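You operate a simulated robot arm through the tools that you are given. There is no shell and no other tool.

Carry out the task below with a simulated two-armed robot. There is one attempt and no reset: what you move stays moved.

Task
Renew both stop plugs of the short bar: hold it and push white into green, brown into orange.
Fine: the two old plugs go on the board. Set down upright: stop plug.
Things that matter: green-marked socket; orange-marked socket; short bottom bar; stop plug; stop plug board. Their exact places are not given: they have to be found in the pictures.

It is judged by the outcome, as a careful person would: the job done as asked, and still so three seconds after it is handed in. It fails if anything else is knocked over, pushed out of place, dropped, spilled or broken.

Robot
Two 7-joint arms with two-finger parallel grippers on one trunk, on a base that drives. Base frame: it is fixed to the floor where the robot stands at the start and does not move with it; the origin is under the middle of the robot, x ahead of it, y to its left, z up. Units: m, degrees, N and s.
The left shoulder is at the start at [0.05, 0.209, 1.196], the right one opposite. With the tool pointing down near the work surface each hand reaches from about 0.3 to 0.92 m from the robot's upright axis, wherever it stands, measured 20 degrees to its own side. Places, roughly: green-marked socket [-2.5, -1.4, 0.9]; orange-marked socket [-2.6, -1.6, 0.9]; short bottom bar [-2.5, -1.5, 1]; stop plug [-2.75, -1.5, 1]; stop plug board [-2.8, -1.5, 0.9]. Payload 4.4 kg a hand.
The tool frame of a hand sits at the grasp point between the pads (the TCP): z along the fingers, y along the line on which they close. The tips reach 0.023 m beyond it. Largest opening 0.094 m; finger width 0.038, thickness 0.01; the body of the gripper, 0.054 by 0.096 m, starts 0.039 m behind the TCP.
Orientation is that of the tool frame in the base frame, as a unit quaternion [w, x, y, z]. With the fingers straight down and closing along the base's y, the tool's x points along the base's -x, its y along +y and its z along -z.

Tools
- The arms move only by the tool servo_tool. It takes "left_deltas", "right_deltas" or both (then of equal length, played together; a hand with none holds still); each is a list of rows, each a list of 3 entries, a list of its own where there are three numbers: the turn, a rotation vector about the tool's x, y, z in degrees, then the shift along the tool's x, y, z in m, then the gripper command, from -1 (shut) to 1 (fully open), values between in proportion. In form: [[[ax, ay, az], [x, y, z], jaw], ...]. A call has 1 to 20 rows; each row shifts and turns the commanded pose from where the row before left it, along the tool's axes as they then stand. Rows are played at 5 a second. More than 0.05 m and 8.6 degrees between two rows, or a gripper value outside its range, and nothing of the call is played. A pose out of reach is approached as far as the arm can. The call stops where the force on the tool passes 90 N (or 10 N more than at its start, if that is more) or the arm is blocked; 0.2 s more then pass. Each finger travels about 0.108 m/s and halts on what it meets, pressing with about 31 N; the grip force reading is that of the motor and also rises with nothing between the fingers. The clock runs only during rows and for 0.2 s after the last one: add rows that do not move to give the fingers time. The reply holds the time, the measured pose of the TCP, the force on the tool along the base axes, the opening and the grip force, in the units named above and with some noise, with the torque about the TCP (base axes, N m) and any sound that the robot's microphone picked up.
- Cameras (640 x 400 px; columns grow to the right, rows downward): "scene" is now at [0.1634, -0.0073, 1.3885]; the picture's right is [-0.01, -1.00, 0.00], its down [-0.48, 0.00, -0.88] and it looks along [0.88, -0.01, -0.48] (base axes); focal length 286 px, centre (320, 200). "left" rides on the left gripper at [0.087, -0.016, -0.074] in its tool frame; the picture's right is [0.18, 0.98, 0.00], its down [-0.58, 0.11, -0.81] and it looks along [-0.79, 0.15, 0.59] (tool axes); focal length 243 px, centre (320, 200). "right" rides on the right gripper at [0.086, 0.016, -0.075] in its tool frame; the picture's right is [-0.18, 0.98, 0.00], its down [-0.58, -0.11, -0.81] and it looks along [-0.79, -0.15, 0.59] (tool axes); focal length 243 px, centre (320, 200).
- camera(camera): a new picture of that camera. It takes no simulated time.
- move_column(by): slides the trunk up (or, below 0, down) by that many m; the arms and the scene camera ride with it, the base frame stays. It gives what a move gives, with no picture.
- steer(legs): drives the robot by 1 to 6 legs, each [ahead, left, turn to the left] in m, m and degrees, along the robot's own axes; the way and the turn of a leg run together, so that a leg with both is an arc; at most 1.5 m and 180 degrees a leg. The arms and the cameras ride along, it lands a little off, and it stops where it bumps. It gives what a move gives.
- aim_head(pan, tilt): turns the head with the scene camera to pan (to the left, within 80 degrees either way) and tilt (down, from -29 to 69), counted from straight ahead of the robot. It gives what a move gives.
- probe_pixels(camera, pixels): for up to 12 pixels [column, row] of the newest picture of that camera ("zoom" is the newest enlarged one), the place [x, y, z] in the base frame of the surface seen there, good to about 0.003 m, but the place of the scene camera against the robot may be out by one fixed shift of up to 0.018 m in any direction. It takes no simulated time.
- close_up(camera, box): a new picture of the part [left, top, right, bottom] of that camera's present view, enlarged. It takes no simulated time.
- sign_off(): hands the job in; it is judged then, once.

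Unless the task says otherwise, let go and move clear before handing in.

The tools are called as name(argument=value, ...) on one line, values as JSON. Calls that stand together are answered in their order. servo_tool: Moves the arms, as the interface text tells. Its arguments: {"type":"object","properties":{"left_deltas":{"type":"array","items":{"type":"array"}},"right_deltas":{"type":"array","items":{"type":"array"}}},"required":[]} The other tools are called the same way: move_column (by) slides the trunk up or down; steer (legs) drives the base; aim_head (pan, tilt) turns the head that bears the scene camera; camera (camera) takes a picture; probe_pixels (camera, pixels) gives the place of the surface under pixels of a picture; close_up (camera, box) takes an enlarged picture of a part of a camera's view; sign_off () hands the job in.

At the start:

```text
clock: 0.0
left_position: [0.3909, 0.1877, 1.1915]
left_tool_rot: [0.0, 0.0, 1.0, -0.001]
left_wrist_force: [0.6, 0.5, -0.6]
left_wrist_torque: [-0.02, 0.0, -0.01]
left_gripper_width: 0.0941
left_grasp_force: 0.0
right_position: [0.4822, -0.1696, 1.1137]
right_tool_rot: [-0.001, 0.0, 1.0, 0.001]
right_wrist_force: [-0.6, 0.0, -0.7]
right_wrist_torque: [0.0, 0.02, 0.02]
right_gripper_width: 0.094
right_grasp_force: 0.1
trunk travel left (down, up): [-0.275, 0.288]
robot x, y, heading: [-0.002, 0.0014, 0.1]
head pan, tilt: [-0.4, 28.9]
```

scene: 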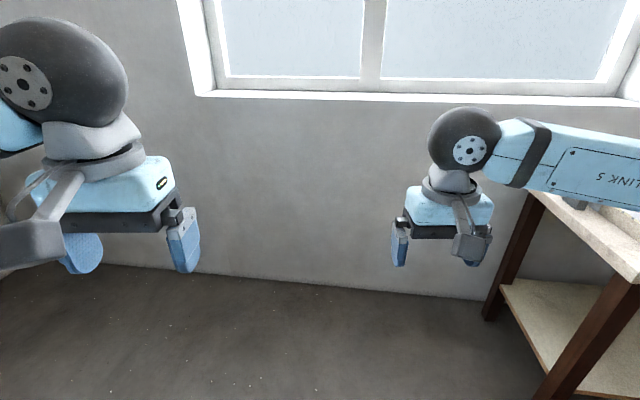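
right: 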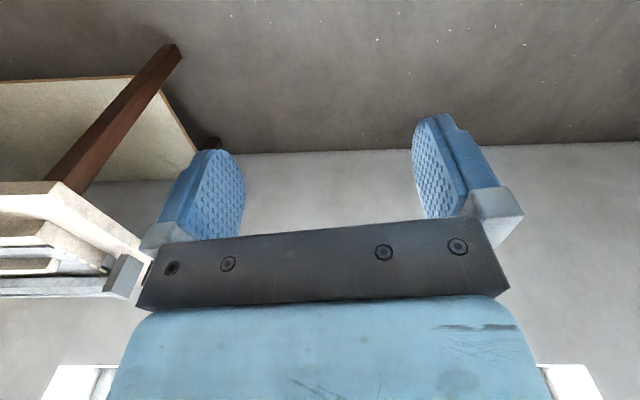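
left: 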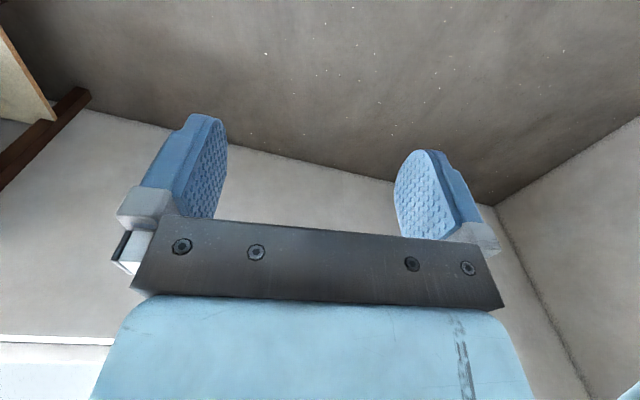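

The pictures show a wall ahead and a bench at the right (around pixel 580,220); the work place lies behind the robot at about (-2.6, -1.5). I look around to both sides before driving.

aim_head(pan=-80, tilt=25)

camera(camera="scene")

aim_head(pan=80, tilt=25)

camera(camera="scene")

```text
clock: 1.5
left_position: [0.3892, 0.187, 1.1916]
left_tool_rot: [0.0, 0.0, 1.0, 0.0]
left_wrist_force: [0.4, -0.8, -0.4]
left_wrist_torque: [-0.03, 0.01, 0.01]
left_gripper_width: 0.0939
left_grasp_force: 0.0
right_position: [0.4831, -0.169, 1.1133]
right_tool_rot: [0.0, 0.0, 1.0, 0.001]
right_wrist_force: [1.0, 0.0, -0.6]
right_wrist_torque: [0.0, 0.03, -0.02]
right_gripper_width: 0.094
right_grasp_force: 0.1
trunk travel left (down, up): [-0.275, 0.288]
robot x, y, heading: [-0.0005, -0.0002, 0.0]
head pan, tilt: [-80.0, 25.0]
```

```text
taken
```

scene: 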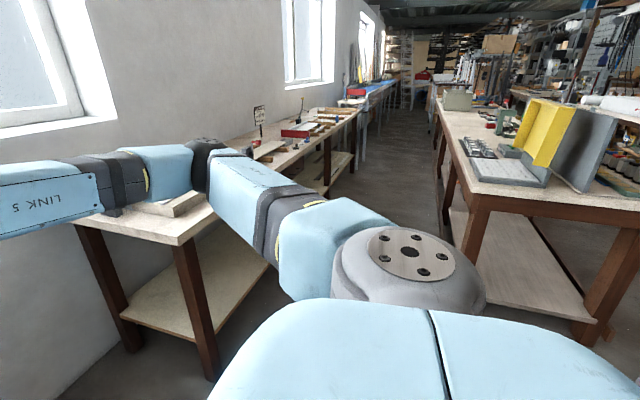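

```text
clock: 4.0
left_position: [0.3901, 0.1865, 1.1921]
left_tool_rot: [0.0, 0.0, 1.0, 0.0]
left_wrist_force: [0.7, 0.1, 0.6]
left_wrist_torque: [-0.01, 0.01, 0.0]
left_gripper_width: 0.0941
left_grasp_force: 0.1
right_position: [0.483, -0.1687, 1.1126]
right_tool_rot: [0.0, -0.001, 1.0, 0.0]
right_wrist_force: [0.3, -0.5, 0.2]
right_wrist_torque: [-0.02, -0.02, -0.01]
right_gripper_width: 0.0942
right_grasp_force: 0.1
trunk travel left (down, up): [-0.275, 0.288]
robot x, y, heading: [0.0023, -0.0018, 0.1]
head pan, tilt: [80.0, 25.0]
```

```text
taken
```

scene: 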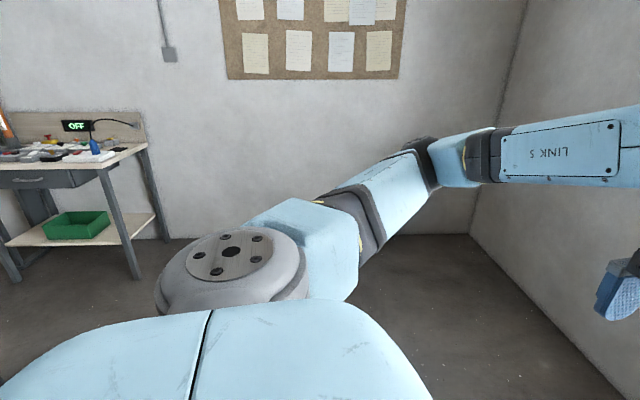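

At the left there is a desk, at the right two benches; I measure the bench corners to plan a safe turn.

aim_head(pan=-80, tilt=25)

camera(camera="scene")

probe_pixels(camera="scene", pixels=[[178, 242], [215, 208], [350, 112], [470, 188], [635, 218], [435, 100], [280, 140], [360, 250], [450, 355], [550, 340], [100, 10], [480, 290]])

```text
clock: 6.5
left_position: [0.3899, 0.1869, 1.1917]
left_tool_rot: [0.0, 0.0, 1.0, 0.0]
left_wrist_force: [-0.2, 0.3, -0.9]
left_wrist_torque: [0.01, 0.01, -0.01]
left_gripper_width: 0.0941
left_grasp_force: 0.1
right_position: [0.4812, -0.1704, 1.1144]
right_tool_rot: [0.001, 0.0, 1.0, 0.0]
right_wrist_force: [-0.4, -0.8, 0.8]
right_wrist_torque: [-0.01, 0.04, 0.02]
right_gripper_width: 0.0941
right_grasp_force: 0.0
trunk travel left (down, up): [-0.275, 0.288]
robot x, y, heading: [-0.0011, -0.002, -0.1]
head pan, tilt: [-80.0, 25.0]
```

```text
taken
```

scene: 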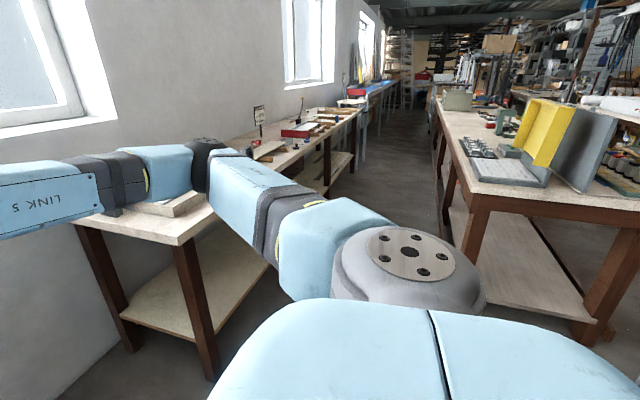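

```text
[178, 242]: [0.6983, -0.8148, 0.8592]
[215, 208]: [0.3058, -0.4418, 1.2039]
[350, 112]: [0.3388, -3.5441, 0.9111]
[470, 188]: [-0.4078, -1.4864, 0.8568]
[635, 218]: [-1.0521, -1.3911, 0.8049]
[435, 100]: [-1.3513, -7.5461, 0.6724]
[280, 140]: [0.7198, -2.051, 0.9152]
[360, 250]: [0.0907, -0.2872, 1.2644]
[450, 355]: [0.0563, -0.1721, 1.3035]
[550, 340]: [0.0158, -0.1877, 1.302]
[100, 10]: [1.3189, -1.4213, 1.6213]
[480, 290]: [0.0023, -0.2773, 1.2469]
```

The bench corner is about 1 m from the robot's axis, so turning on the spot is clear. I turn around and look towards (-2.6, -1.5).

steer(legs=[[0, 0, 180]])

aim_head(pan=30, tilt=20)

camera(camera="scene")

aim_head(pan=-20, tilt=25)

camera(camera="scene")

```text
clock: 14.2
left_position: [-0.3847, -0.1957, 1.1908]
left_tool_rot: [0.0, 1.0, 0.013, 0.0]
left_wrist_force: [-0.7, 0.0, 0.1]
left_wrist_torque: [0.02, 0.0, -0.03]
left_gripper_width: 0.0939
left_grasp_force: 0.1
right_position: [-0.4862, 0.1572, 1.113]
right_tool_rot: [0.0, 1.0, 0.011, 0.001]
right_wrist_force: [-0.1, -0.6, -0.2]
right_wrist_torque: [0.01, -0.01, 0.02]
right_gripper_width: 0.094
right_grasp_force: 0.0
trunk travel left (down, up): [-0.275, 0.288]
robot x, y, heading: [-0.001, 0.001, -178.3]
head pan, tilt: [-80.0, 25.0]
```

```text
clock: 16.1
left_position: [-0.3845, -0.1971, 1.1911]
left_tool_rot: [0.0, 1.0, 0.012, -0.001]
left_wrist_force: [0.4, 0.6, 0.1]
left_wrist_torque: [0.0, -0.01, -0.04]
left_gripper_width: 0.0941
left_grasp_force: 0.1
right_position: [-0.4859, 0.1567, 1.1146]
right_tool_rot: [0.0, 1.0, 0.012, -0.001]
right_wrist_force: [-0.2, -0.1, 0.2]
right_wrist_torque: [-0.01, 0.01, -0.01]
right_gripper_width: 0.0939
right_grasp_force: 0.1
trunk travel left (down, up): [-0.275, 0.288]
robot x, y, heading: [-0.0008, -0.0037, -178.4]
head pan, tilt: [30.0, 20.0]
```

```text
taken
```

scene: 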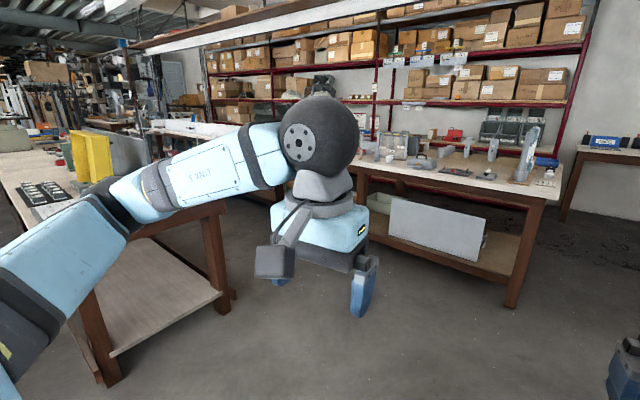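

```text
clock: 17.3
left_position: [-0.3845, -0.197, 1.191]
left_tool_rot: [0.001, 1.0, 0.013, -0.001]
left_wrist_force: [0.7, -0.5, 0.5]
left_wrist_torque: [0.02, 0.0, 0.01]
left_gripper_width: 0.0941
left_grasp_force: 0.1
right_position: [-0.4879, 0.1574, 1.1136]
right_tool_rot: [0.0, 1.0, 0.012, 0.0]
right_wrist_force: [-0.6, -0.4, -0.8]
right_wrist_torque: [0.04, -0.04, -0.03]
right_gripper_width: 0.0941
right_grasp_force: 0.1
trunk travel left (down, up): [-0.275, 0.288]
robot x, y, heading: [-0.0013, 0.0011, -178.5]
head pan, tilt: [-20.0, 25.0]
```

```text
taken
```

scene: 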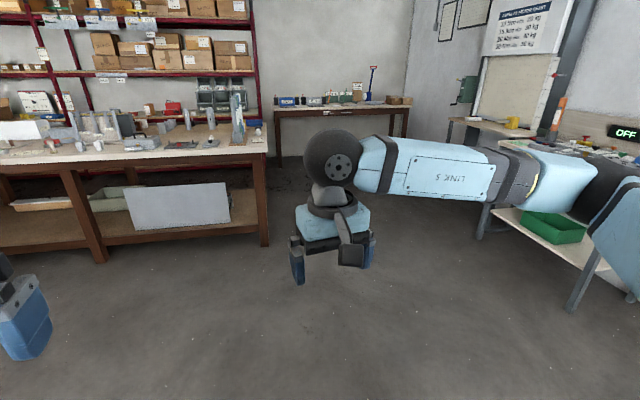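

A bench with fixtures stands ahead at left (pixels 0–265, row 130–160). I enlarge and measure it.

aim_head(pan=10, tilt=15)

camera(camera="scene")

close_up(camera="scene", box=[100, 90, 420, 290])

```text
clock: 18.3
left_position: [-0.386, -0.1969, 1.1906]
left_tool_rot: [0.0, 1.0, 0.013, 0.0]
left_wrist_force: [0.0, 0.4, -0.3]
left_wrist_torque: [-0.02, -0.01, -0.03]
left_gripper_width: 0.094
left_grasp_force: 0.1
right_position: [-0.4872, 0.1566, 1.1148]
right_tool_rot: [0.0, 1.0, 0.014, 0.0]
right_wrist_force: [-0.5, 0.0, -0.3]
right_wrist_torque: [-0.02, 0.02, 0.0]
right_gripper_width: 0.094
right_grasp_force: 0.0
trunk travel left (down, up): [-0.275, 0.288]
robot x, y, heading: [0.0012, -0.0016, -178.7]
head pan, tilt: [10.0, 15.0]
```

```text
taken
```

scene: 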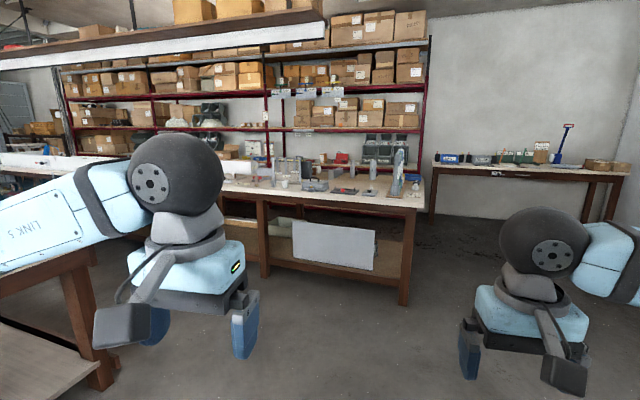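

```text
2.00 times, centred on (260, 190) of scene
```

zoom: 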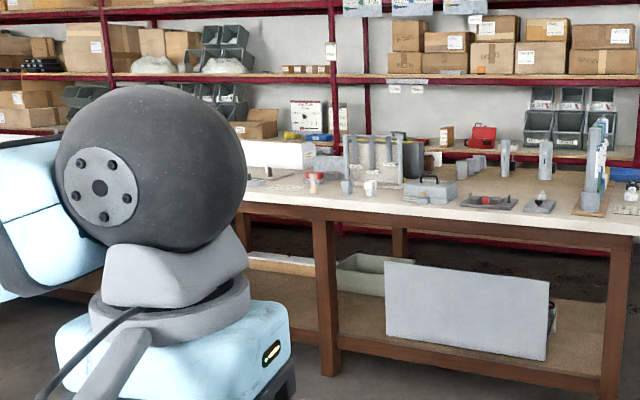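

probe_pixels(camera="zoom", pixels=[[628, 236], [400, 213], [250, 204], [345, 170], [395, 180], [430, 195], [488, 202], [540, 208], [372, 186], [312, 185], [480, 135], [505, 175]])

close_up(camera="scene", box=[220, 140, 348, 220])

```text
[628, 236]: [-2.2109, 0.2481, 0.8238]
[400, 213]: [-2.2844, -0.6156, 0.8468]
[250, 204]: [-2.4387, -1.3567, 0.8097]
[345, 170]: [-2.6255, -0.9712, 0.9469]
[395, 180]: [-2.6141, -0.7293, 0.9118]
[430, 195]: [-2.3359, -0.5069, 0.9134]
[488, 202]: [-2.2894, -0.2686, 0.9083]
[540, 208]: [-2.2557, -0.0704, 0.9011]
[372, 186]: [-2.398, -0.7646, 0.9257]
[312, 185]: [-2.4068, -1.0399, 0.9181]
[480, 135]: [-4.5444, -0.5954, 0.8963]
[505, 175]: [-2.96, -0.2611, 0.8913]
```

```text
5.00 times, centred on (284, 180) of scene
```

zoom: 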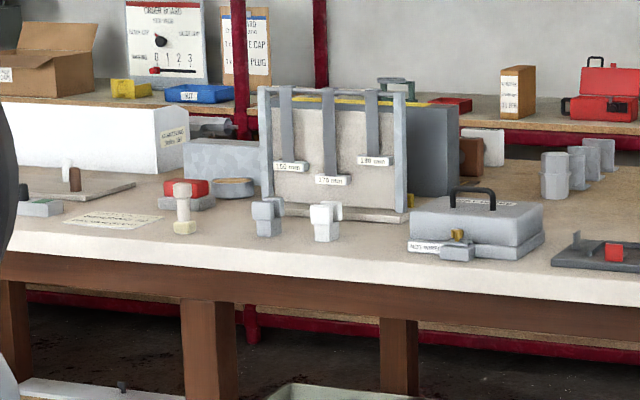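

The plug board with white and brown plugs appears at zoom pixel (70,185), beyond the left hand; bench edge runs slightly slanted near x≈-2.4. I drive ahead 1.3 m, turning to face the bench, then look left.

steer(legs=[[1.3, 0, 0], [0, 0, -9]])

aim_head(pan=55, tilt=25)

camera(camera="scene")

```text
clock: 25.4
left_position: [-1.7014, -0.1761, 1.192]
left_tool_rot: [0.0, 0.998, -0.061, 0.0]
left_wrist_force: [0.6, -0.2, -0.2]
left_wrist_torque: [-0.01, 0.02, -0.01]
left_gripper_width: 0.0938
left_grasp_force: 0.1
right_position: [-1.7514, 0.1881, 1.1134]
right_tool_rot: [0.0, 0.998, -0.06, 0.0]
right_wrist_force: [0.1, 0.4, 0.5]
right_wrist_torque: [-0.04, -0.02, -0.02]
right_gripper_width: 0.0941
right_grasp_force: 0.2
trunk travel left (down, up): [-0.275, 0.288]
robot x, y, heading: [-1.2914, -0.0415, 173.1]
head pan, tilt: [10.0, 15.0]
```

```text
clock: 26.5
left_position: [-1.7023, -0.1759, 1.1908]
left_tool_rot: [0.0, 0.998, -0.061, 0.0]
left_wrist_force: [-0.3, 0.5, 0.4]
left_wrist_torque: [0.0, -0.01, 0.03]
left_gripper_width: 0.0939
left_grasp_force: 0.1
right_position: [-1.7508, 0.1884, 1.1139]
right_tool_rot: [0.0, 0.998, -0.061, 0.0]
right_wrist_force: [0.2, -0.6, 0.4]
right_wrist_torque: [0.01, 0.02, 0.03]
right_gripper_width: 0.0939
right_grasp_force: 0.1
trunk travel left (down, up): [-0.275, 0.288]
robot x, y, heading: [-1.2961, -0.0366, 173.1]
head pan, tilt: [55.0, 25.0]
```

```text
taken
```

scene: 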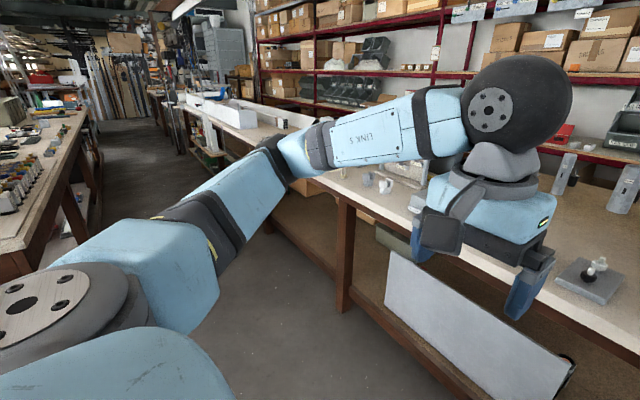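

probe_pixels(camera="scene", pixels=[[85, 135], [30, 245], [60, 160], [200, 130], [245, 150], [350, 190], [400, 215], [560, 320], [350, 310], [100, 200]])

close_up(camera="scene", box=[160, 80, 480, 280])

```text
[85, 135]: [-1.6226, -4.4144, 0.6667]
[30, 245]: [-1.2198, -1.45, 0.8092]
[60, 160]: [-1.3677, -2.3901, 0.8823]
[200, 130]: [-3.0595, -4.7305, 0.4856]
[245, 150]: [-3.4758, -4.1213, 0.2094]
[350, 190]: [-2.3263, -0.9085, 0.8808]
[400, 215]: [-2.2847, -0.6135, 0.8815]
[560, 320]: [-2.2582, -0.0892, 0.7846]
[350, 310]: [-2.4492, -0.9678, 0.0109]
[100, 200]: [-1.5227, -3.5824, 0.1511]
```

```text
2.00 times, centred on (320, 180) of scene
```

zoom: 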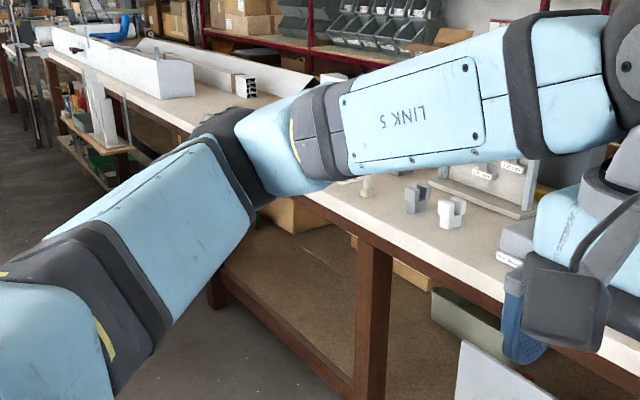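

The left arm hides the target; the aisle is about 1.2 m wide (other bench edge at x≈-1.22). I drive to about (-1.8, -1.4), parallel to the bench.

steer(legs=[[0.3, 0.3, 0], [0.03, 1.1, 0]])

aim_head(pan=0, tilt=35)

camera(camera="scene")

```text
clock: 39.4
left_position: [-2.2019, -1.5439, 1.1908]
left_tool_rot: [0.0, 0.998, -0.058, 0.0]
left_wrist_force: [0.6, 0.2, 1.1]
left_wrist_torque: [-0.01, -0.01, -0.02]
left_gripper_width: 0.0942
left_grasp_force: 0.1
right_position: [-2.2536, -1.1797, 1.1134]
right_tool_rot: [0.0, 0.998, -0.059, 0.0]
right_wrist_force: [-1.3, -0.6, 0.1]
right_wrist_torque: [-0.03, -0.02, 0.04]
right_gripper_width: 0.094
right_grasp_force: 0.1
trunk travel left (down, up): [-0.275, 0.288]
robot x, y, heading: [-1.796, -1.4076, 173.3]
head pan, tilt: [55.0, 25.0]
```

```text
clock: 40.7
left_position: [-2.204, -1.5449, 1.1902]
left_tool_rot: [0.0, 0.998, -0.059, 0.0]
left_wrist_force: [-0.8, 0.9, 0.4]
left_wrist_torque: [0.03, 0.01, -0.04]
left_gripper_width: 0.0942
left_grasp_force: 0.0
right_position: [-2.2528, -1.18, 1.1129]
right_tool_rot: [-0.001, 0.998, -0.059, 0.0]
right_wrist_force: [-0.8, 0.4, 0.5]
right_wrist_torque: [-0.03, -0.01, 0.02]
right_gripper_width: 0.094
right_grasp_force: 0.0
trunk travel left (down, up): [-0.275, 0.288]
robot x, y, heading: [-1.7944, -1.4038, 173.4]
head pan, tilt: [0.0, 35.0]
```

```text
taken
```

scene: 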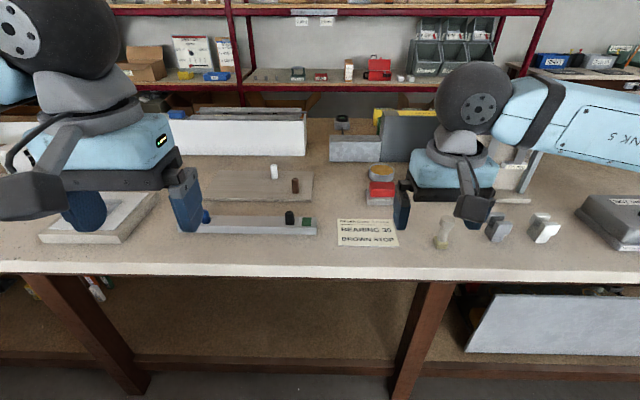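

close_up(camera="scene", box=[180, 130, 340, 230])

close_up(camera="scene", box=[280, 170, 440, 270])

probe_pixels(camera="scene", pixels=[[274, 172], [294, 186], [289, 218], [307, 221], [312, 235], [200, 232], [206, 217], [205, 200], [312, 172], [312, 200], [250, 225], [320, 280]])

```text
4.00 times, centred on (260, 180) of scene
```

zoom: 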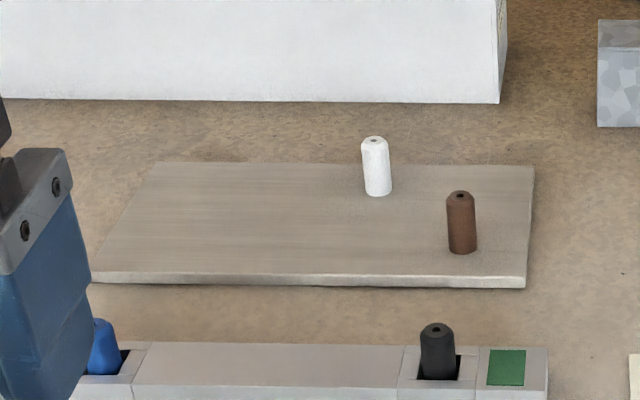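

```text
4.00 times, centred on (360, 220) of scene
```

zoom: 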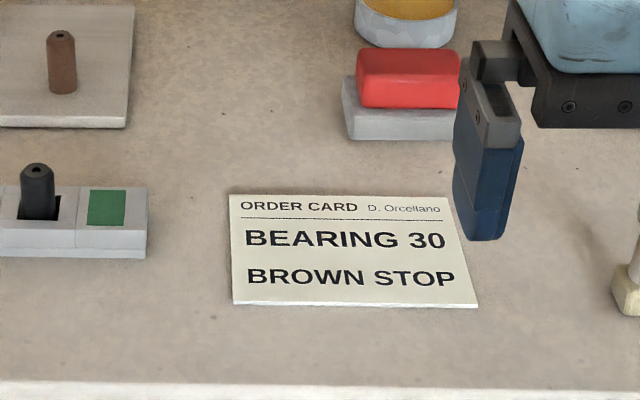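

```text
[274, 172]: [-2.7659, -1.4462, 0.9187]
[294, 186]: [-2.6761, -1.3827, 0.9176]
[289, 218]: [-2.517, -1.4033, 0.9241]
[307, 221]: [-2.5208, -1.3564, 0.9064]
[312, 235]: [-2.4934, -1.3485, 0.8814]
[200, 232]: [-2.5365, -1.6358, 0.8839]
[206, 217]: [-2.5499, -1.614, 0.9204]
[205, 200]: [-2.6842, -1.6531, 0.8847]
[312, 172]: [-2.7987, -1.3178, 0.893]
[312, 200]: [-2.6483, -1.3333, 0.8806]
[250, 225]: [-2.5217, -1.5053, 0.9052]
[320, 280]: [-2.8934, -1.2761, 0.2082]
```

The board with white (274,172) and brown (294,186) plugs is seen, and a bar with a black old plug next to a green mark (307,221); a blue old plug is behind the left finger. I move the left hand up and out to see the other end.

servo_tool(left_deltas=[[[0, 0, 0], [0.02, 0.04, -0.02], 1], [[0, 0, 0], [0.02, 0.04, -0.02], 1], [[0, 0, 0], [0.02, 0.04, -0.02], 1], [[0, 0, 0], [0.02, 0.04, -0.02], 1], [[0, 0, 0], [0, 0.04, -0.02], 1], [[0, 0, 0], [0, 0.04, -0.02], 1]])

aim_head(pan=10, tilt=35)

camera(camera="scene")

close_up(camera="scene", box=[160, 130, 420, 290])

```text
clock: 42.3
left_position: [-2.1723, -1.7859, 1.2507]
left_tool_rot: [0.004, 0.993, -0.059, 0.107]
left_wrist_force: [-0.5, -0.4, 0.1]
left_wrist_torque: [0.01, -0.02, -0.02]
left_gripper_width: 0.0938
left_grasp_force: 0.2
left hand out of reach, approached as far as the arm can: row 6
right_position: [-2.252, -1.1784, 1.1149]
right_tool_rot: [-0.001, 0.998, -0.059, -0.001]
right_wrist_force: [0.3, -0.4, 0.7]
right_wrist_torque: [-0.02, 0.02, 0.02]
right_gripper_width: 0.094
right_grasp_force: 0.1
trunk travel left (down, up): [-0.275, 0.288]
robot x, y, heading: [-1.7945, -1.4063, 173.1]
head pan, tilt: [0.0, 35.0]
stopped in row 6 (left hand): the arm was blocked; the commanded pose is now the measured one
```

```text
clock: 43.0
left_position: [-2.1763, -1.7868, 1.2504]
left_tool_rot: [0.005, 0.992, -0.059, 0.109]
left_wrist_force: [-0.5, -0.1, 0.4]
left_wrist_torque: [0.04, -0.02, 0.0]
left_gripper_width: 0.0941
left_grasp_force: 0.1
right_position: [-2.2535, -1.1797, 1.1132]
right_tool_rot: [0.0, 0.998, -0.058, 0.0]
right_wrist_force: [-0.5, 0.2, 0.2]
right_wrist_torque: [0.02, 0.01, -0.02]
right_gripper_width: 0.094
right_grasp_force: 0.1
trunk travel left (down, up): [-0.275, 0.288]
robot x, y, heading: [-1.7971, -1.4056, 173.2]
head pan, tilt: [10.0, 35.0]
```

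```text
taken
```

scene: 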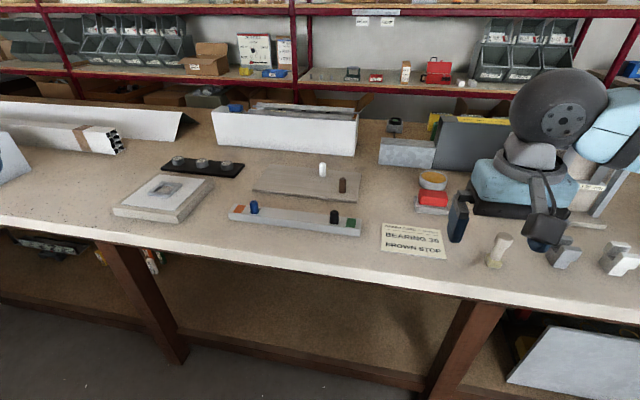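

```text
2.46 times, centred on (290, 210) of scene
```

zoom: 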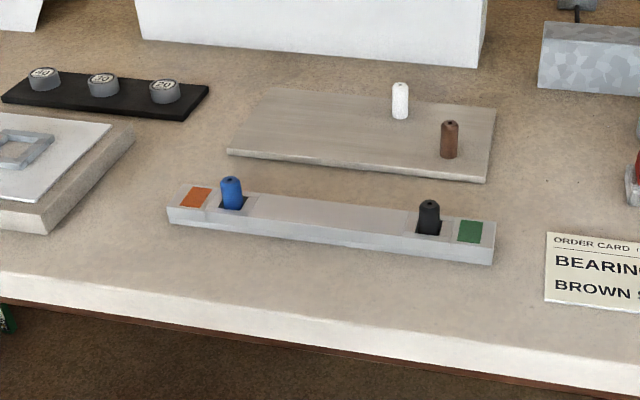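

Now the whole bar is visible: orange mark with blue old plug at the left end (zoom 231,190), black old plug beside the green mark (428,215), board with white and brown plugs behind. I drive closer so both hands can reach, then inspect with hand cameras.

steer(legs=[[0.0, 0.18, -1.5], [0.2, 0, 0]])

aim_head(pan=0, tilt=55)

camera(camera="scene")

camera(camera="right")

camera(camera="left")

```text
clock: 46.4
left_position: [-2.406, -1.9234, 1.2499]
left_tool_rot: [0.006, 0.991, -0.073, 0.108]
left_wrist_force: [-0.4, -0.3, -0.7]
left_wrist_torque: [0.0, 0.03, 0.04]
left_gripper_width: 0.0938
left_grasp_force: 0.1
right_position: [-2.4677, -1.314, 1.1143]
right_tool_rot: [0.0, 0.997, -0.073, -0.001]
right_wrist_force: [-0.3, -0.3, 0.0]
right_wrist_torque: [-0.01, 0.0, -0.02]
right_gripper_width: 0.0941
right_grasp_force: 0.0
trunk travel left (down, up): [-0.275, 0.288]
robot x, y, heading: [-2.0111, -1.5525, 172.0]
head pan, tilt: [10.0, 35.0]
```

```text
clock: 47.2
left_position: [-2.4055, -1.9227, 1.2499]
left_tool_rot: [0.007, 0.991, -0.074, 0.107]
left_wrist_force: [0.0, 0.2, -0.7]
left_wrist_torque: [-0.01, 0.04, 0.01]
left_gripper_width: 0.0938
left_grasp_force: 0.0
right_position: [-2.4681, -1.3141, 1.1128]
right_tool_rot: [0.0, 0.997, -0.073, 0.001]
right_wrist_force: [-0.4, -0.1, 0.6]
right_wrist_torque: [-0.01, 0.02, -0.01]
right_gripper_width: 0.094
right_grasp_force: 0.1
trunk travel left (down, up): [-0.275, 0.288]
robot x, y, heading: [-2.0118, -1.5464, 171.8]
head pan, tilt: [0.0, 55.0]
```

```text
taken
```

scene: 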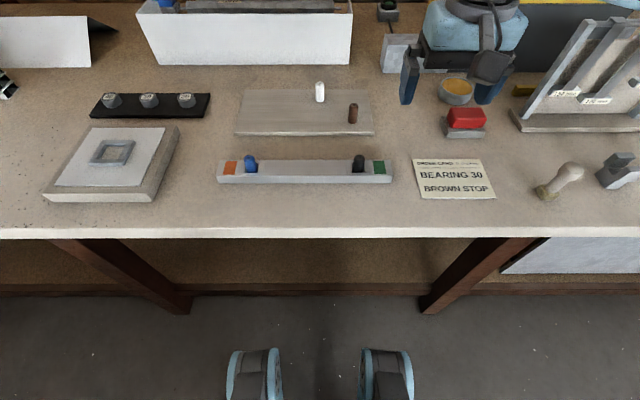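

```text
taken
```

right: 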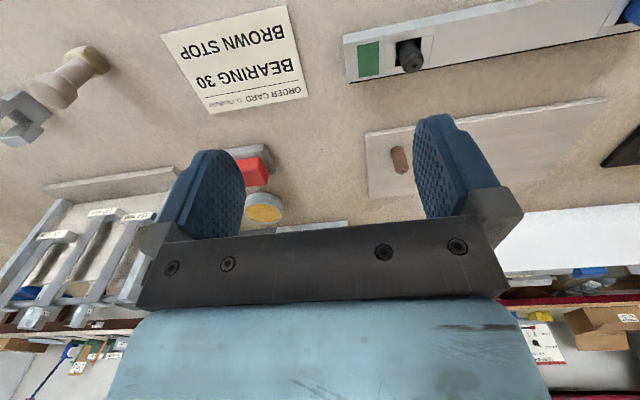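

```text
taken
```

left: 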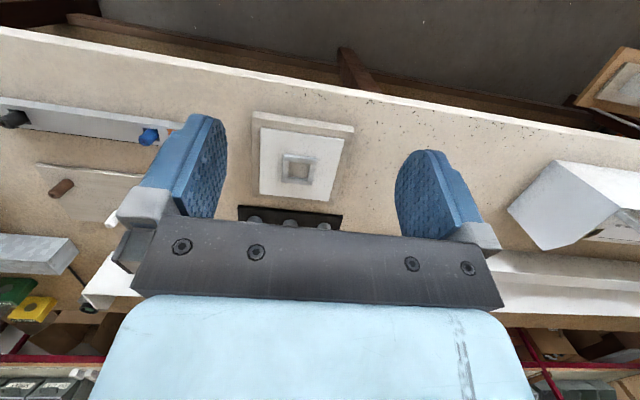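

Both tables are in reach now. I enlarge the bar and plugs and cross-measure the same points with the right hand camera (e.g. green mark at 369,58) and the scene camera (378,166).

close_up(camera="scene", box=[210, 70, 402, 190])

probe_pixels(camera="scene", pixels=[[378, 166], [231, 168], [358, 158], [250, 160], [320, 84], [353, 106], [392, 176], [218, 178]])

close_up(camera="right", box=[330, 0, 640, 194])

probe_pixels(camera="right", pixels=[[369, 58], [413, 63], [410, 45], [398, 160], [345, 40], [350, 82], [630, 12], [410, 70]])

```text
3.33 times, centred on (306, 130) of scene
```

zoom: 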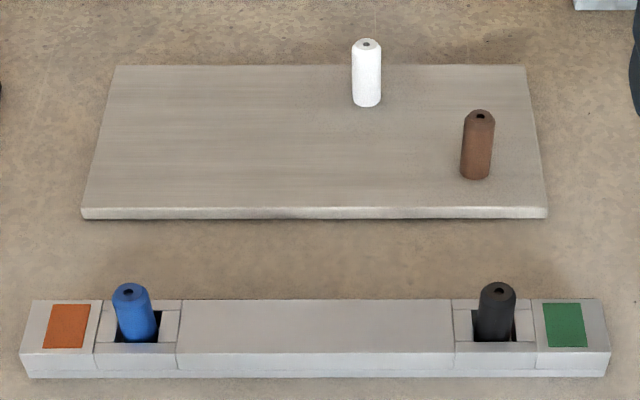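

```text
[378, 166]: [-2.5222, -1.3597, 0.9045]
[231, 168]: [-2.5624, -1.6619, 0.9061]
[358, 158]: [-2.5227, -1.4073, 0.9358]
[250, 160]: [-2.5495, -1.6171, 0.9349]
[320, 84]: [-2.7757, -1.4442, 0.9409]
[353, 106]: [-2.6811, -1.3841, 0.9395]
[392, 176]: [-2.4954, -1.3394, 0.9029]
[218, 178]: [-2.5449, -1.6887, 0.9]
```

```text
2.06 times, centred on (485, 97) of right
```

zoom: 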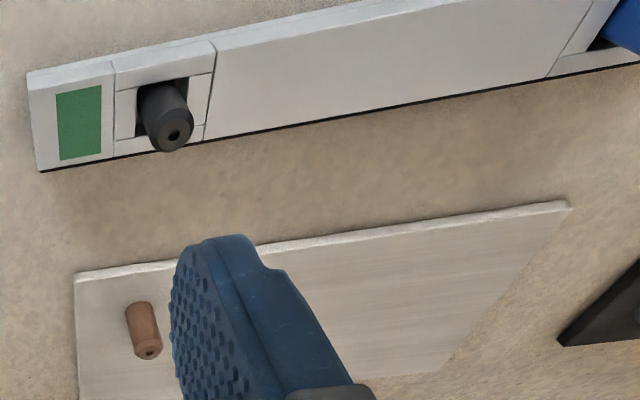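

```text
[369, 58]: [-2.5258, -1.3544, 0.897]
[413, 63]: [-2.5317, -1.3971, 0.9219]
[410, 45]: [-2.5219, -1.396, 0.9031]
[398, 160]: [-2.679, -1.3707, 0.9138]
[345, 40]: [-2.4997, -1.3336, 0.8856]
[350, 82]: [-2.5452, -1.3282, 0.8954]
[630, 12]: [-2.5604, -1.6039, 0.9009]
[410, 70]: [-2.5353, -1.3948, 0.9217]
```

Scene vs. hand camera shift is about (-0.004,+0.005,-0.007). The black plug sits near (-2.53,-1.40) with top ≈0.928 and bar top ≈0.897; I bring the right hand above it for a close look.

servo_tool(right_deltas=[[[0, 0, 0], [-0.01, 0.0235, 0.025], 1], [[0, 0, 0], [-0.01, 0.0235, 0.025], 1], [[0, 0, 0], [-0.01, 0.0235, 0.025], 1], [[0, 0, 0], [-0.01, 0.0235, 0.025], 1], [[0, 0, 0], [0, 0, 0], 1]])

camera(camera="right")

close_up(camera="right", box=[220, 20, 420, 180])

```text
clock: 48.4
left_position: [-2.4066, -1.9232, 1.2497]
left_tool_rot: [0.006, 0.991, -0.074, 0.108]
left_wrist_force: [0.4, 0.4, -0.3]
left_wrist_torque: [0.01, -0.04, -0.02]
left_gripper_width: 0.094
left_grasp_force: 0.1
right_position: [-2.5209, -1.4009, 1.0122]
right_tool_rot: [0.0, 0.997, -0.072, 0.001]
right_wrist_force: [-0.3, 0.2, -0.5]
right_wrist_torque: [0.01, -0.03, -0.02]
right_gripper_width: 0.0938
right_grasp_force: 0.0
trunk travel left (down, up): [-0.275, 0.288]
robot x, y, heading: [-2.0147, -1.5492, 171.8]
head pan, tilt: [0.0, 55.0]
```

```text
taken
```

right: 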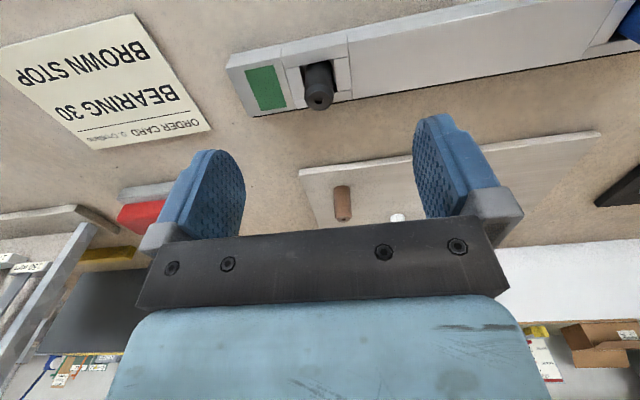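

```text
2.50 times, centred on (320, 100) of right
```

zoom: 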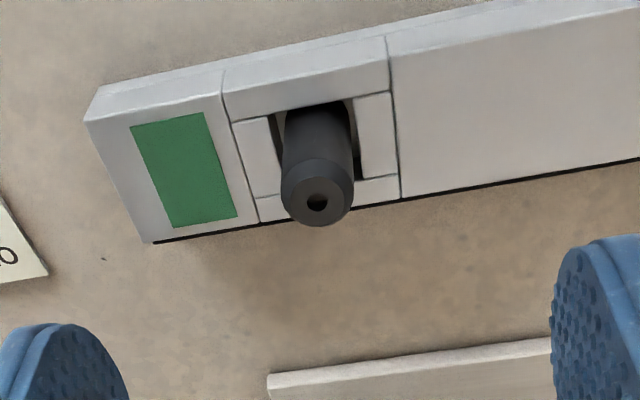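

The black plug stands in a square pocket near the green mark. I probe plug top, pocket and bar corners from this close view.

probe_pixels(camera="zoom", pixels=[[300, 185], [334, 190], [318, 178], [318, 215], [290, 155], [350, 150], [240, 128], [376, 105], [380, 165], [262, 185], [90, 110], [152, 238]])

probe_pixels(camera="right", pixels=[[228, 62], [255, 112], [300, 130], [342, 190], [342, 216], [318, 95], [398, 216], [500, 50], [480, 25], [520, 70], [410, 170], [600, 135]])

```text
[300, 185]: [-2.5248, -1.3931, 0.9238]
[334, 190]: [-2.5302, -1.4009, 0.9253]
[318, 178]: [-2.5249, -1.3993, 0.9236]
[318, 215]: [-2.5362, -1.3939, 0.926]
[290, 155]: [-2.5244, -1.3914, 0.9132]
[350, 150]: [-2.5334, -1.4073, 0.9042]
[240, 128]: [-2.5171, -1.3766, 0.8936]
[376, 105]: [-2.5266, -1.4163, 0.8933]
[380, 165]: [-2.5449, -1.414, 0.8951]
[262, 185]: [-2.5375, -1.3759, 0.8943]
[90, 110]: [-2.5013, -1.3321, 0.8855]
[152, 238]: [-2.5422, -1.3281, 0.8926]
```

```text
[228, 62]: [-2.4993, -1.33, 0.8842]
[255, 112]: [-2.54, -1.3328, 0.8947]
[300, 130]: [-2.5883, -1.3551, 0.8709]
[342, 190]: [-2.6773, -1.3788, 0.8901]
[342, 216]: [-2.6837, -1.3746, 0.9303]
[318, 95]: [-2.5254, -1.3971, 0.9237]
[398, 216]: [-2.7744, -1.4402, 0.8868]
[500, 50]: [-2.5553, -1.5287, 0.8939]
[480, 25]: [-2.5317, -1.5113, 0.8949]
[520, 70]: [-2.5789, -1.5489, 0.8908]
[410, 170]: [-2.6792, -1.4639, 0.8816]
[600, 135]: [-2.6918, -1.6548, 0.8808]
```

Measured in the hand frame: black plug top (-2.530,-1.398,0.926), bar top 0.894, table 0.871, board top 0.881. I level the left hand, bring it in over the bar's left half and yaw it 90° to grip across the bar.

servo_tool(left_deltas=[[[0, -6.2, 0], [0, 0, 0], 1], [[0, -6.2, 0], [0, 0, 0], 1], [[0, 0, 0], [-0.0189, -0.0366, 0.0186], 1], [[0, 0, 0], [-0.0189, -0.0366, 0.0186], 1], [[0, 0, 0], [-0.0189, -0.0366, 0.0186], 1], [[0, 0, 0], [-0.0189, -0.0366, 0.0186], 1], [[0, 0, 0], [-0.0189, -0.0366, 0.0186], 1], [[0, 0, 0], [-0.0189, -0.0366, 0.0186], 1], [[0, 0, 0], [-0.0189, -0.0366, 0.0186], 1]])

servo_tool(left_deltas=[[[0, 0, 8.2], [0, 0, 0], 1], [[0, 0, 8.2], [0, 0, 0], 1], [[0, 0, 8.2], [0, 0, 0], 1], [[0, 0, 8.2], [0, 0, 0], 1], [[0, 0, 8.2], [0, 0, 0], 1], [[0, 0, 8.2], [0, 0, 0], 1], [[0, 0, 8.2], [0, 0, 0], 1], [[0, 0, 8.2], [0, 0, 0], 1], [[0, 0, 8.2], [0, 0, 0], 1], [[0, 0, 8.2], [0, 0, 0], 1], [[0, 0, 8.0], [0, 0, 0], 1], [[0, 0, 0], [0, 0, 0], 1]])

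camera(camera="left")

camera(camera="scene")

```text
clock: 50.4
left_position: [-2.4987, -1.6496, 1.119]
left_tool_rot: [-0.001, 0.997, -0.073, 0.001]
left_wrist_force: [0.6, 0.4, 0.0]
left_wrist_torque: [-0.01, 0.0, 0.0]
left_gripper_width: 0.0941
left_grasp_force: 0.1
right_position: [-2.5216, -1.4012, 1.0112]
right_tool_rot: [0.0, 0.997, -0.072, -0.001]
right_wrist_force: [-0.4, 0.8, 0.5]
right_wrist_torque: [-0.03, -0.03, -0.02]
right_gripper_width: 0.0938
right_grasp_force: 0.0
trunk travel left (down, up): [-0.275, 0.288]
robot x, y, heading: [-2.0143, -1.5516, 171.4]
head pan, tilt: [0.0, 55.0]
```

```text
clock: 53.0
left_position: [-2.4851, -1.6235, 1.1236]
left_tool_rot: [-0.002, 0.737, -0.676, 0.0]
left_wrist_force: [0.3, 0.0, 0.4]
left_wrist_torque: [0.01, -0.02, 0.0]
left_gripper_width: 0.0939
left_grasp_force: 0.2
left hand out of reach, approached as far as the arm can: row 9, 10, 11
right_position: [-2.5208, -1.4001, 1.0119]
right_tool_rot: [0.001, 0.997, -0.072, 0.0]
right_wrist_force: [1.0, 0.2, 0.6]
right_wrist_torque: [0.02, 0.01, -0.01]
right_gripper_width: 0.0939
right_grasp_force: 0.1
trunk travel left (down, up): [-0.275, 0.288]
robot x, y, heading: [-2.0137, -1.5506, 171.7]
head pan, tilt: [0.0, 55.0]
```

```text
taken
```

left: 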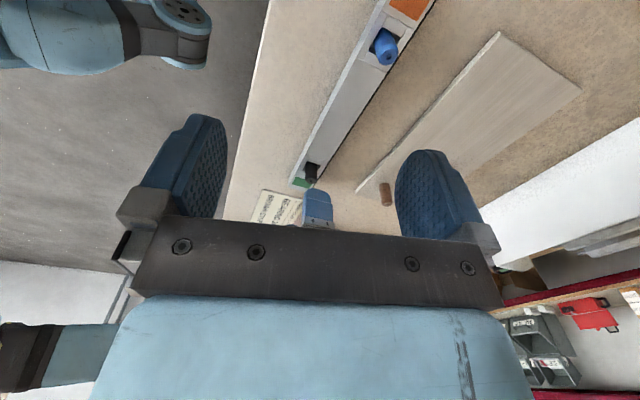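

```text
taken
```

scene: 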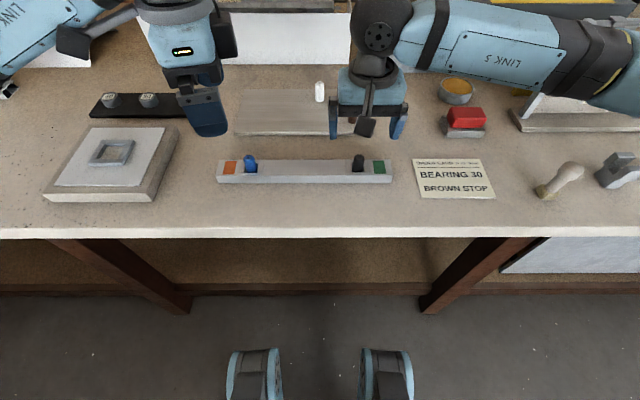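

The left wrist stops ~13° short of the full yaw here (rot .737/-.676). I move the right hand aside a bit and bring the left hand over the bar's middle-left, to see whether the yaw is reachable there.

servo_tool(right_deltas=[[[0, 0, 0], [0, -0.03, -0.03], 1], [[0, 0, 0], [0, -0.03, -0.03], 1], [[0, 0, 0], [0, -0.03, -0.03], 1]])

servo_tool(left_deltas=[[[0, 0, 0], [-0.022, 0.0155, 0], 1], [[0, 0, 0], [-0.022, 0.0155, 0], 1], [[0, 0, 0], [-0.022, 0.0155, 0], 1], [[0, 0, 0], [-0.022, 0.0155, 0], 1], [[0, 0, 0], [0, 0, 0.03], 1], [[0, 0, 0], [0, 0, 0], 1]])

camera(camera="left")

```text
clock: 53.8
left_position: [-2.4842, -1.623, 1.1229]
left_tool_rot: [-0.001, 0.738, -0.675, -0.001]
left_wrist_force: [0.8, 0.1, 0.9]
left_wrist_torque: [-0.01, 0.02, 0.0]
left_gripper_width: 0.0937
left_grasp_force: 0.1
right_position: [-2.5105, -1.3124, 1.1043]
right_tool_rot: [0.0, 0.997, -0.073, 0.001]
right_wrist_force: [-0.7, -1.1, 0.1]
right_wrist_torque: [0.02, 0.03, 0.03]
right_gripper_width: 0.0939
right_grasp_force: 0.0
trunk travel left (down, up): [-0.275, 0.288]
robot x, y, heading: [-2.0153, -1.5501, 171.8]
head pan, tilt: [0.0, 55.0]
```

```text
clock: 55.2
left_position: [-2.5028, -1.5885, 1.1062]
left_tool_rot: [-0.002, 0.739, -0.673, 0.0]
left_wrist_force: [0.3, 0.3, 0.5]
left_wrist_torque: [0.01, 0.02, 0.02]
left_gripper_width: 0.0941
left_grasp_force: 0.1
left hand out of reach, approached as far as the arm can: row 1, 2, 3, 4, 5
right_position: [-2.5106, -1.3142, 1.103]
right_tool_rot: [0.001, 0.997, -0.073, 0.0]
right_wrist_force: [-0.3, 0.7, -0.2]
right_wrist_torque: [0.0, 0.0, 0.01]
right_gripper_width: 0.094
right_grasp_force: 0.1
trunk travel left (down, up): [-0.275, 0.288]
robot x, y, heading: [-2.017, -1.5516, 171.8]
head pan, tilt: [0.0, 55.0]
```

```text
taken
```

left: 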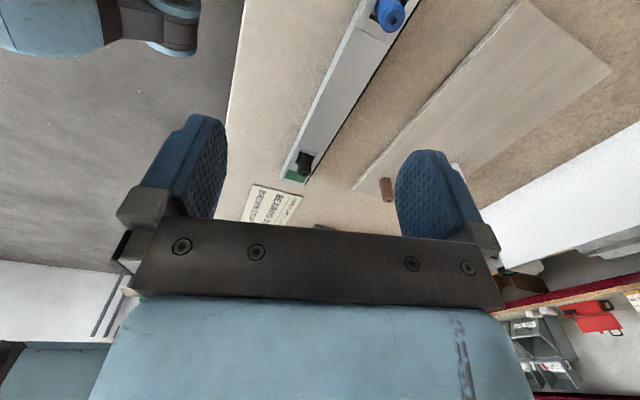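

The left wrist is at its joint limit, so I'd rather turn the base about 17° to the right. Before that I check heights of the frame at right (pixels 600,20 … 520,120) and the arm links.

aim_head(pan=-25, tilt=40)

camera(camera="scene")

```text
clock: 56.1
left_position: [-2.5031, -1.589, 1.105]
left_tool_rot: [-0.003, 0.74, -0.673, 0.0]
left_wrist_force: [0.6, 0.1, -0.9]
left_wrist_torque: [-0.01, 0.02, -0.01]
left_gripper_width: 0.094
left_grasp_force: 0.0
right_position: [-2.5102, -1.3141, 1.1041]
right_tool_rot: [0.0, 0.997, -0.072, -0.001]
right_wrist_force: [-0.1, 0.1, 0.1]
right_wrist_torque: [-0.01, -0.03, 0.0]
right_gripper_width: 0.0939
right_grasp_force: 0.2
trunk travel left (down, up): [-0.275, 0.288]
robot x, y, heading: [-2.0147, -1.5516, 171.5]
head pan, tilt: [-25.0, 40.0]
```

```text
taken
```

scene: 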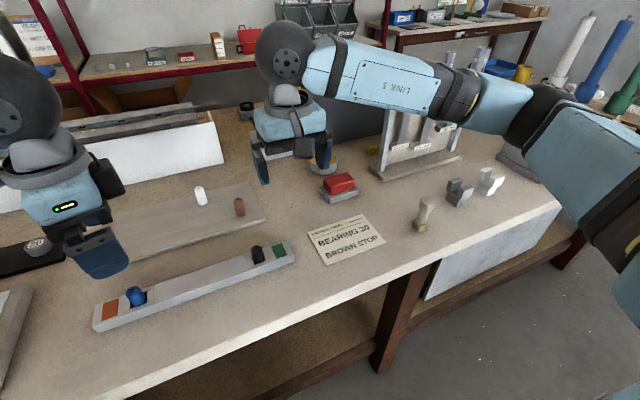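

probe_pixels(camera="scene", pixels=[[388, 115], [455, 125], [480, 50], [395, 100], [470, 105], [420, 105], [600, 30], [520, 150], [560, 160], [340, 125], [385, 170], [305, 150]])

close_up(camera="scene", box=[230, 20, 550, 220])

```text
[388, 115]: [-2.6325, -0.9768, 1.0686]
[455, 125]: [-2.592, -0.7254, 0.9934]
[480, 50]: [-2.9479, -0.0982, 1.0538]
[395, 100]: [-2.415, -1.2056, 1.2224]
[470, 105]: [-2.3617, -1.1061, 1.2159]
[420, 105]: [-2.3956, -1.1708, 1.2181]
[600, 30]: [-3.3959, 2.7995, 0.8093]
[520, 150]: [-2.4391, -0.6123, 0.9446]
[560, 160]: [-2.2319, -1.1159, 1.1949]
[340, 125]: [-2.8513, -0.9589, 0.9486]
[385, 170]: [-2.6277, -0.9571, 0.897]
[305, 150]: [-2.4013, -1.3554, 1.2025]
```

```text
2.00 times, centred on (390, 120) of scene
```

zoom: 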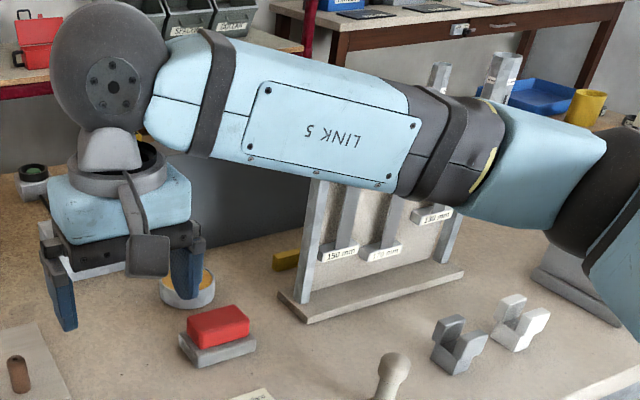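

The frame at right (x≈-2.63) stays clear of the turning arm. I shift 0.07 m left and turn 17° right.

steer(legs=[[0, 0.07, 0], [0, 0, -17]])

aim_head(pan=10, tilt=50)

camera(camera="scene")

camera(camera="left")

```text
clock: 58.3
left_position: [-2.5043, -1.5184, 1.1048]
left_tool_rot: [0.002, -0.636, 0.772, 0.0]
left_wrist_force: [0.1, -0.2, 0.5]
left_wrist_torque: [0.02, 0.04, 0.0]
left_gripper_width: 0.0941
left_grasp_force: 0.1
right_position: [-2.4313, -1.2521, 1.1024]
right_tool_rot: [-0.001, 0.977, -0.215, 0.001]
right_wrist_force: [-0.5, -0.7, 0.0]
right_wrist_torque: [-0.02, 0.03, -0.01]
right_gripper_width: 0.094
right_grasp_force: 0.1
trunk travel left (down, up): [-0.275, 0.288]
robot x, y, heading: [-2.0256, -1.6204, 155.3]
head pan, tilt: [-25.0, 40.0]
```

```text
clock: 59.3
left_position: [-2.5039, -1.5182, 1.1059]
left_tool_rot: [0.003, -0.636, 0.772, 0.0]
left_wrist_force: [-0.4, -1.0, 0.4]
left_wrist_torque: [0.0, 0.0, 0.01]
left_gripper_width: 0.0942
left_grasp_force: 0.1
right_position: [-2.4333, -1.2516, 1.1037]
right_tool_rot: [0.0, 0.977, -0.215, 0.0]
right_wrist_force: [-0.6, -0.8, 1.2]
right_wrist_torque: [-0.03, -0.02, 0.0]
right_gripper_width: 0.0938
right_grasp_force: 0.2
trunk travel left (down, up): [-0.275, 0.288]
robot x, y, heading: [-2.0206, -1.619, 155.1]
head pan, tilt: [10.0, 50.0]
```

```text
taken
```

scene: 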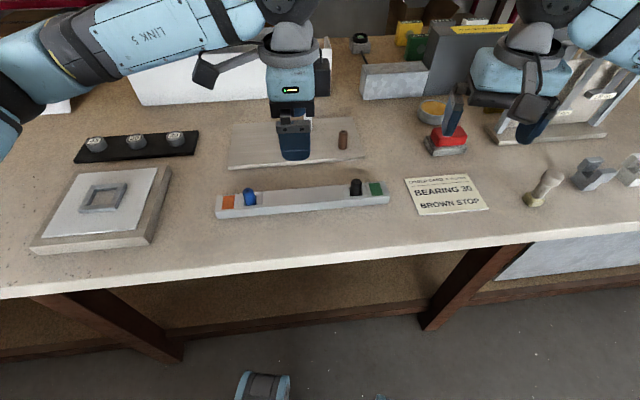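

```text
taken
```

left: 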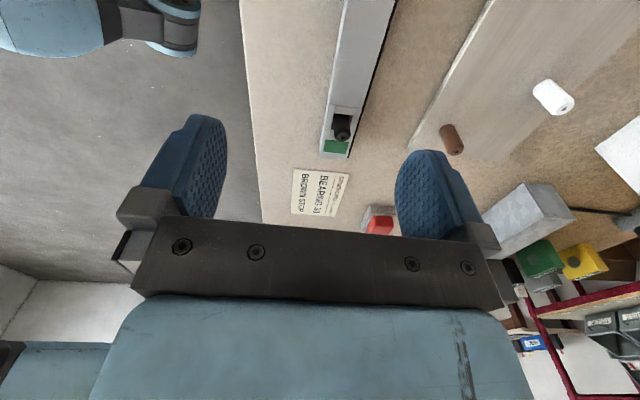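

The left tool now reads yaw ≈ -101° (bar runs ≈ -98°). I measure the bar's edges from the left hand camera to align precisely.

probe_pixels(camera="left", pixels=[[350, 10], [341, 60], [331, 110], [386, 10], [372, 60], [360, 110], [336, 146], [343, 130], [370, 10], [355, 65]])

servo_tool(left_deltas=[[[0, 0, -3], [0, 0, 0], 1], [[0, 0, 0], [0, 0, 0], 1]])

```text
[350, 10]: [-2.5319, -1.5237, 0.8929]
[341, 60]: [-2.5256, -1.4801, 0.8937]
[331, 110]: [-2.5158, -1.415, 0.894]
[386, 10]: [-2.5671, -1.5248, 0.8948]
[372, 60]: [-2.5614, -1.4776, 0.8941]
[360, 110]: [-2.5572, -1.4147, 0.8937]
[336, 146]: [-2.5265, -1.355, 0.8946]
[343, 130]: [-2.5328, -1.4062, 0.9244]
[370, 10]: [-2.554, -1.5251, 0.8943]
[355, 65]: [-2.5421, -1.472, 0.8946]
```

```text
clock: 59.9
left_position: [-2.5042, -1.5186, 1.1058]
left_tool_rot: [0.003, -0.656, 0.755, -0.001]
left_wrist_force: [-0.2, -0.3, 0.2]
left_wrist_torque: [0.01, 0.0, -0.02]
left_gripper_width: 0.0937
left_grasp_force: 0.0
right_position: [-2.4313, -1.251, 1.1037]
right_tool_rot: [0.0, 0.977, -0.215, 0.0]
right_wrist_force: [-0.2, 0.0, -0.4]
right_wrist_torque: [0.01, -0.02, 0.01]
right_gripper_width: 0.0939
right_grasp_force: 0.0
trunk travel left (down, up): [-0.275, 0.288]
robot x, y, heading: [-2.026, -1.6174, 155.1]
head pan, tilt: [10.0, 50.0]
```

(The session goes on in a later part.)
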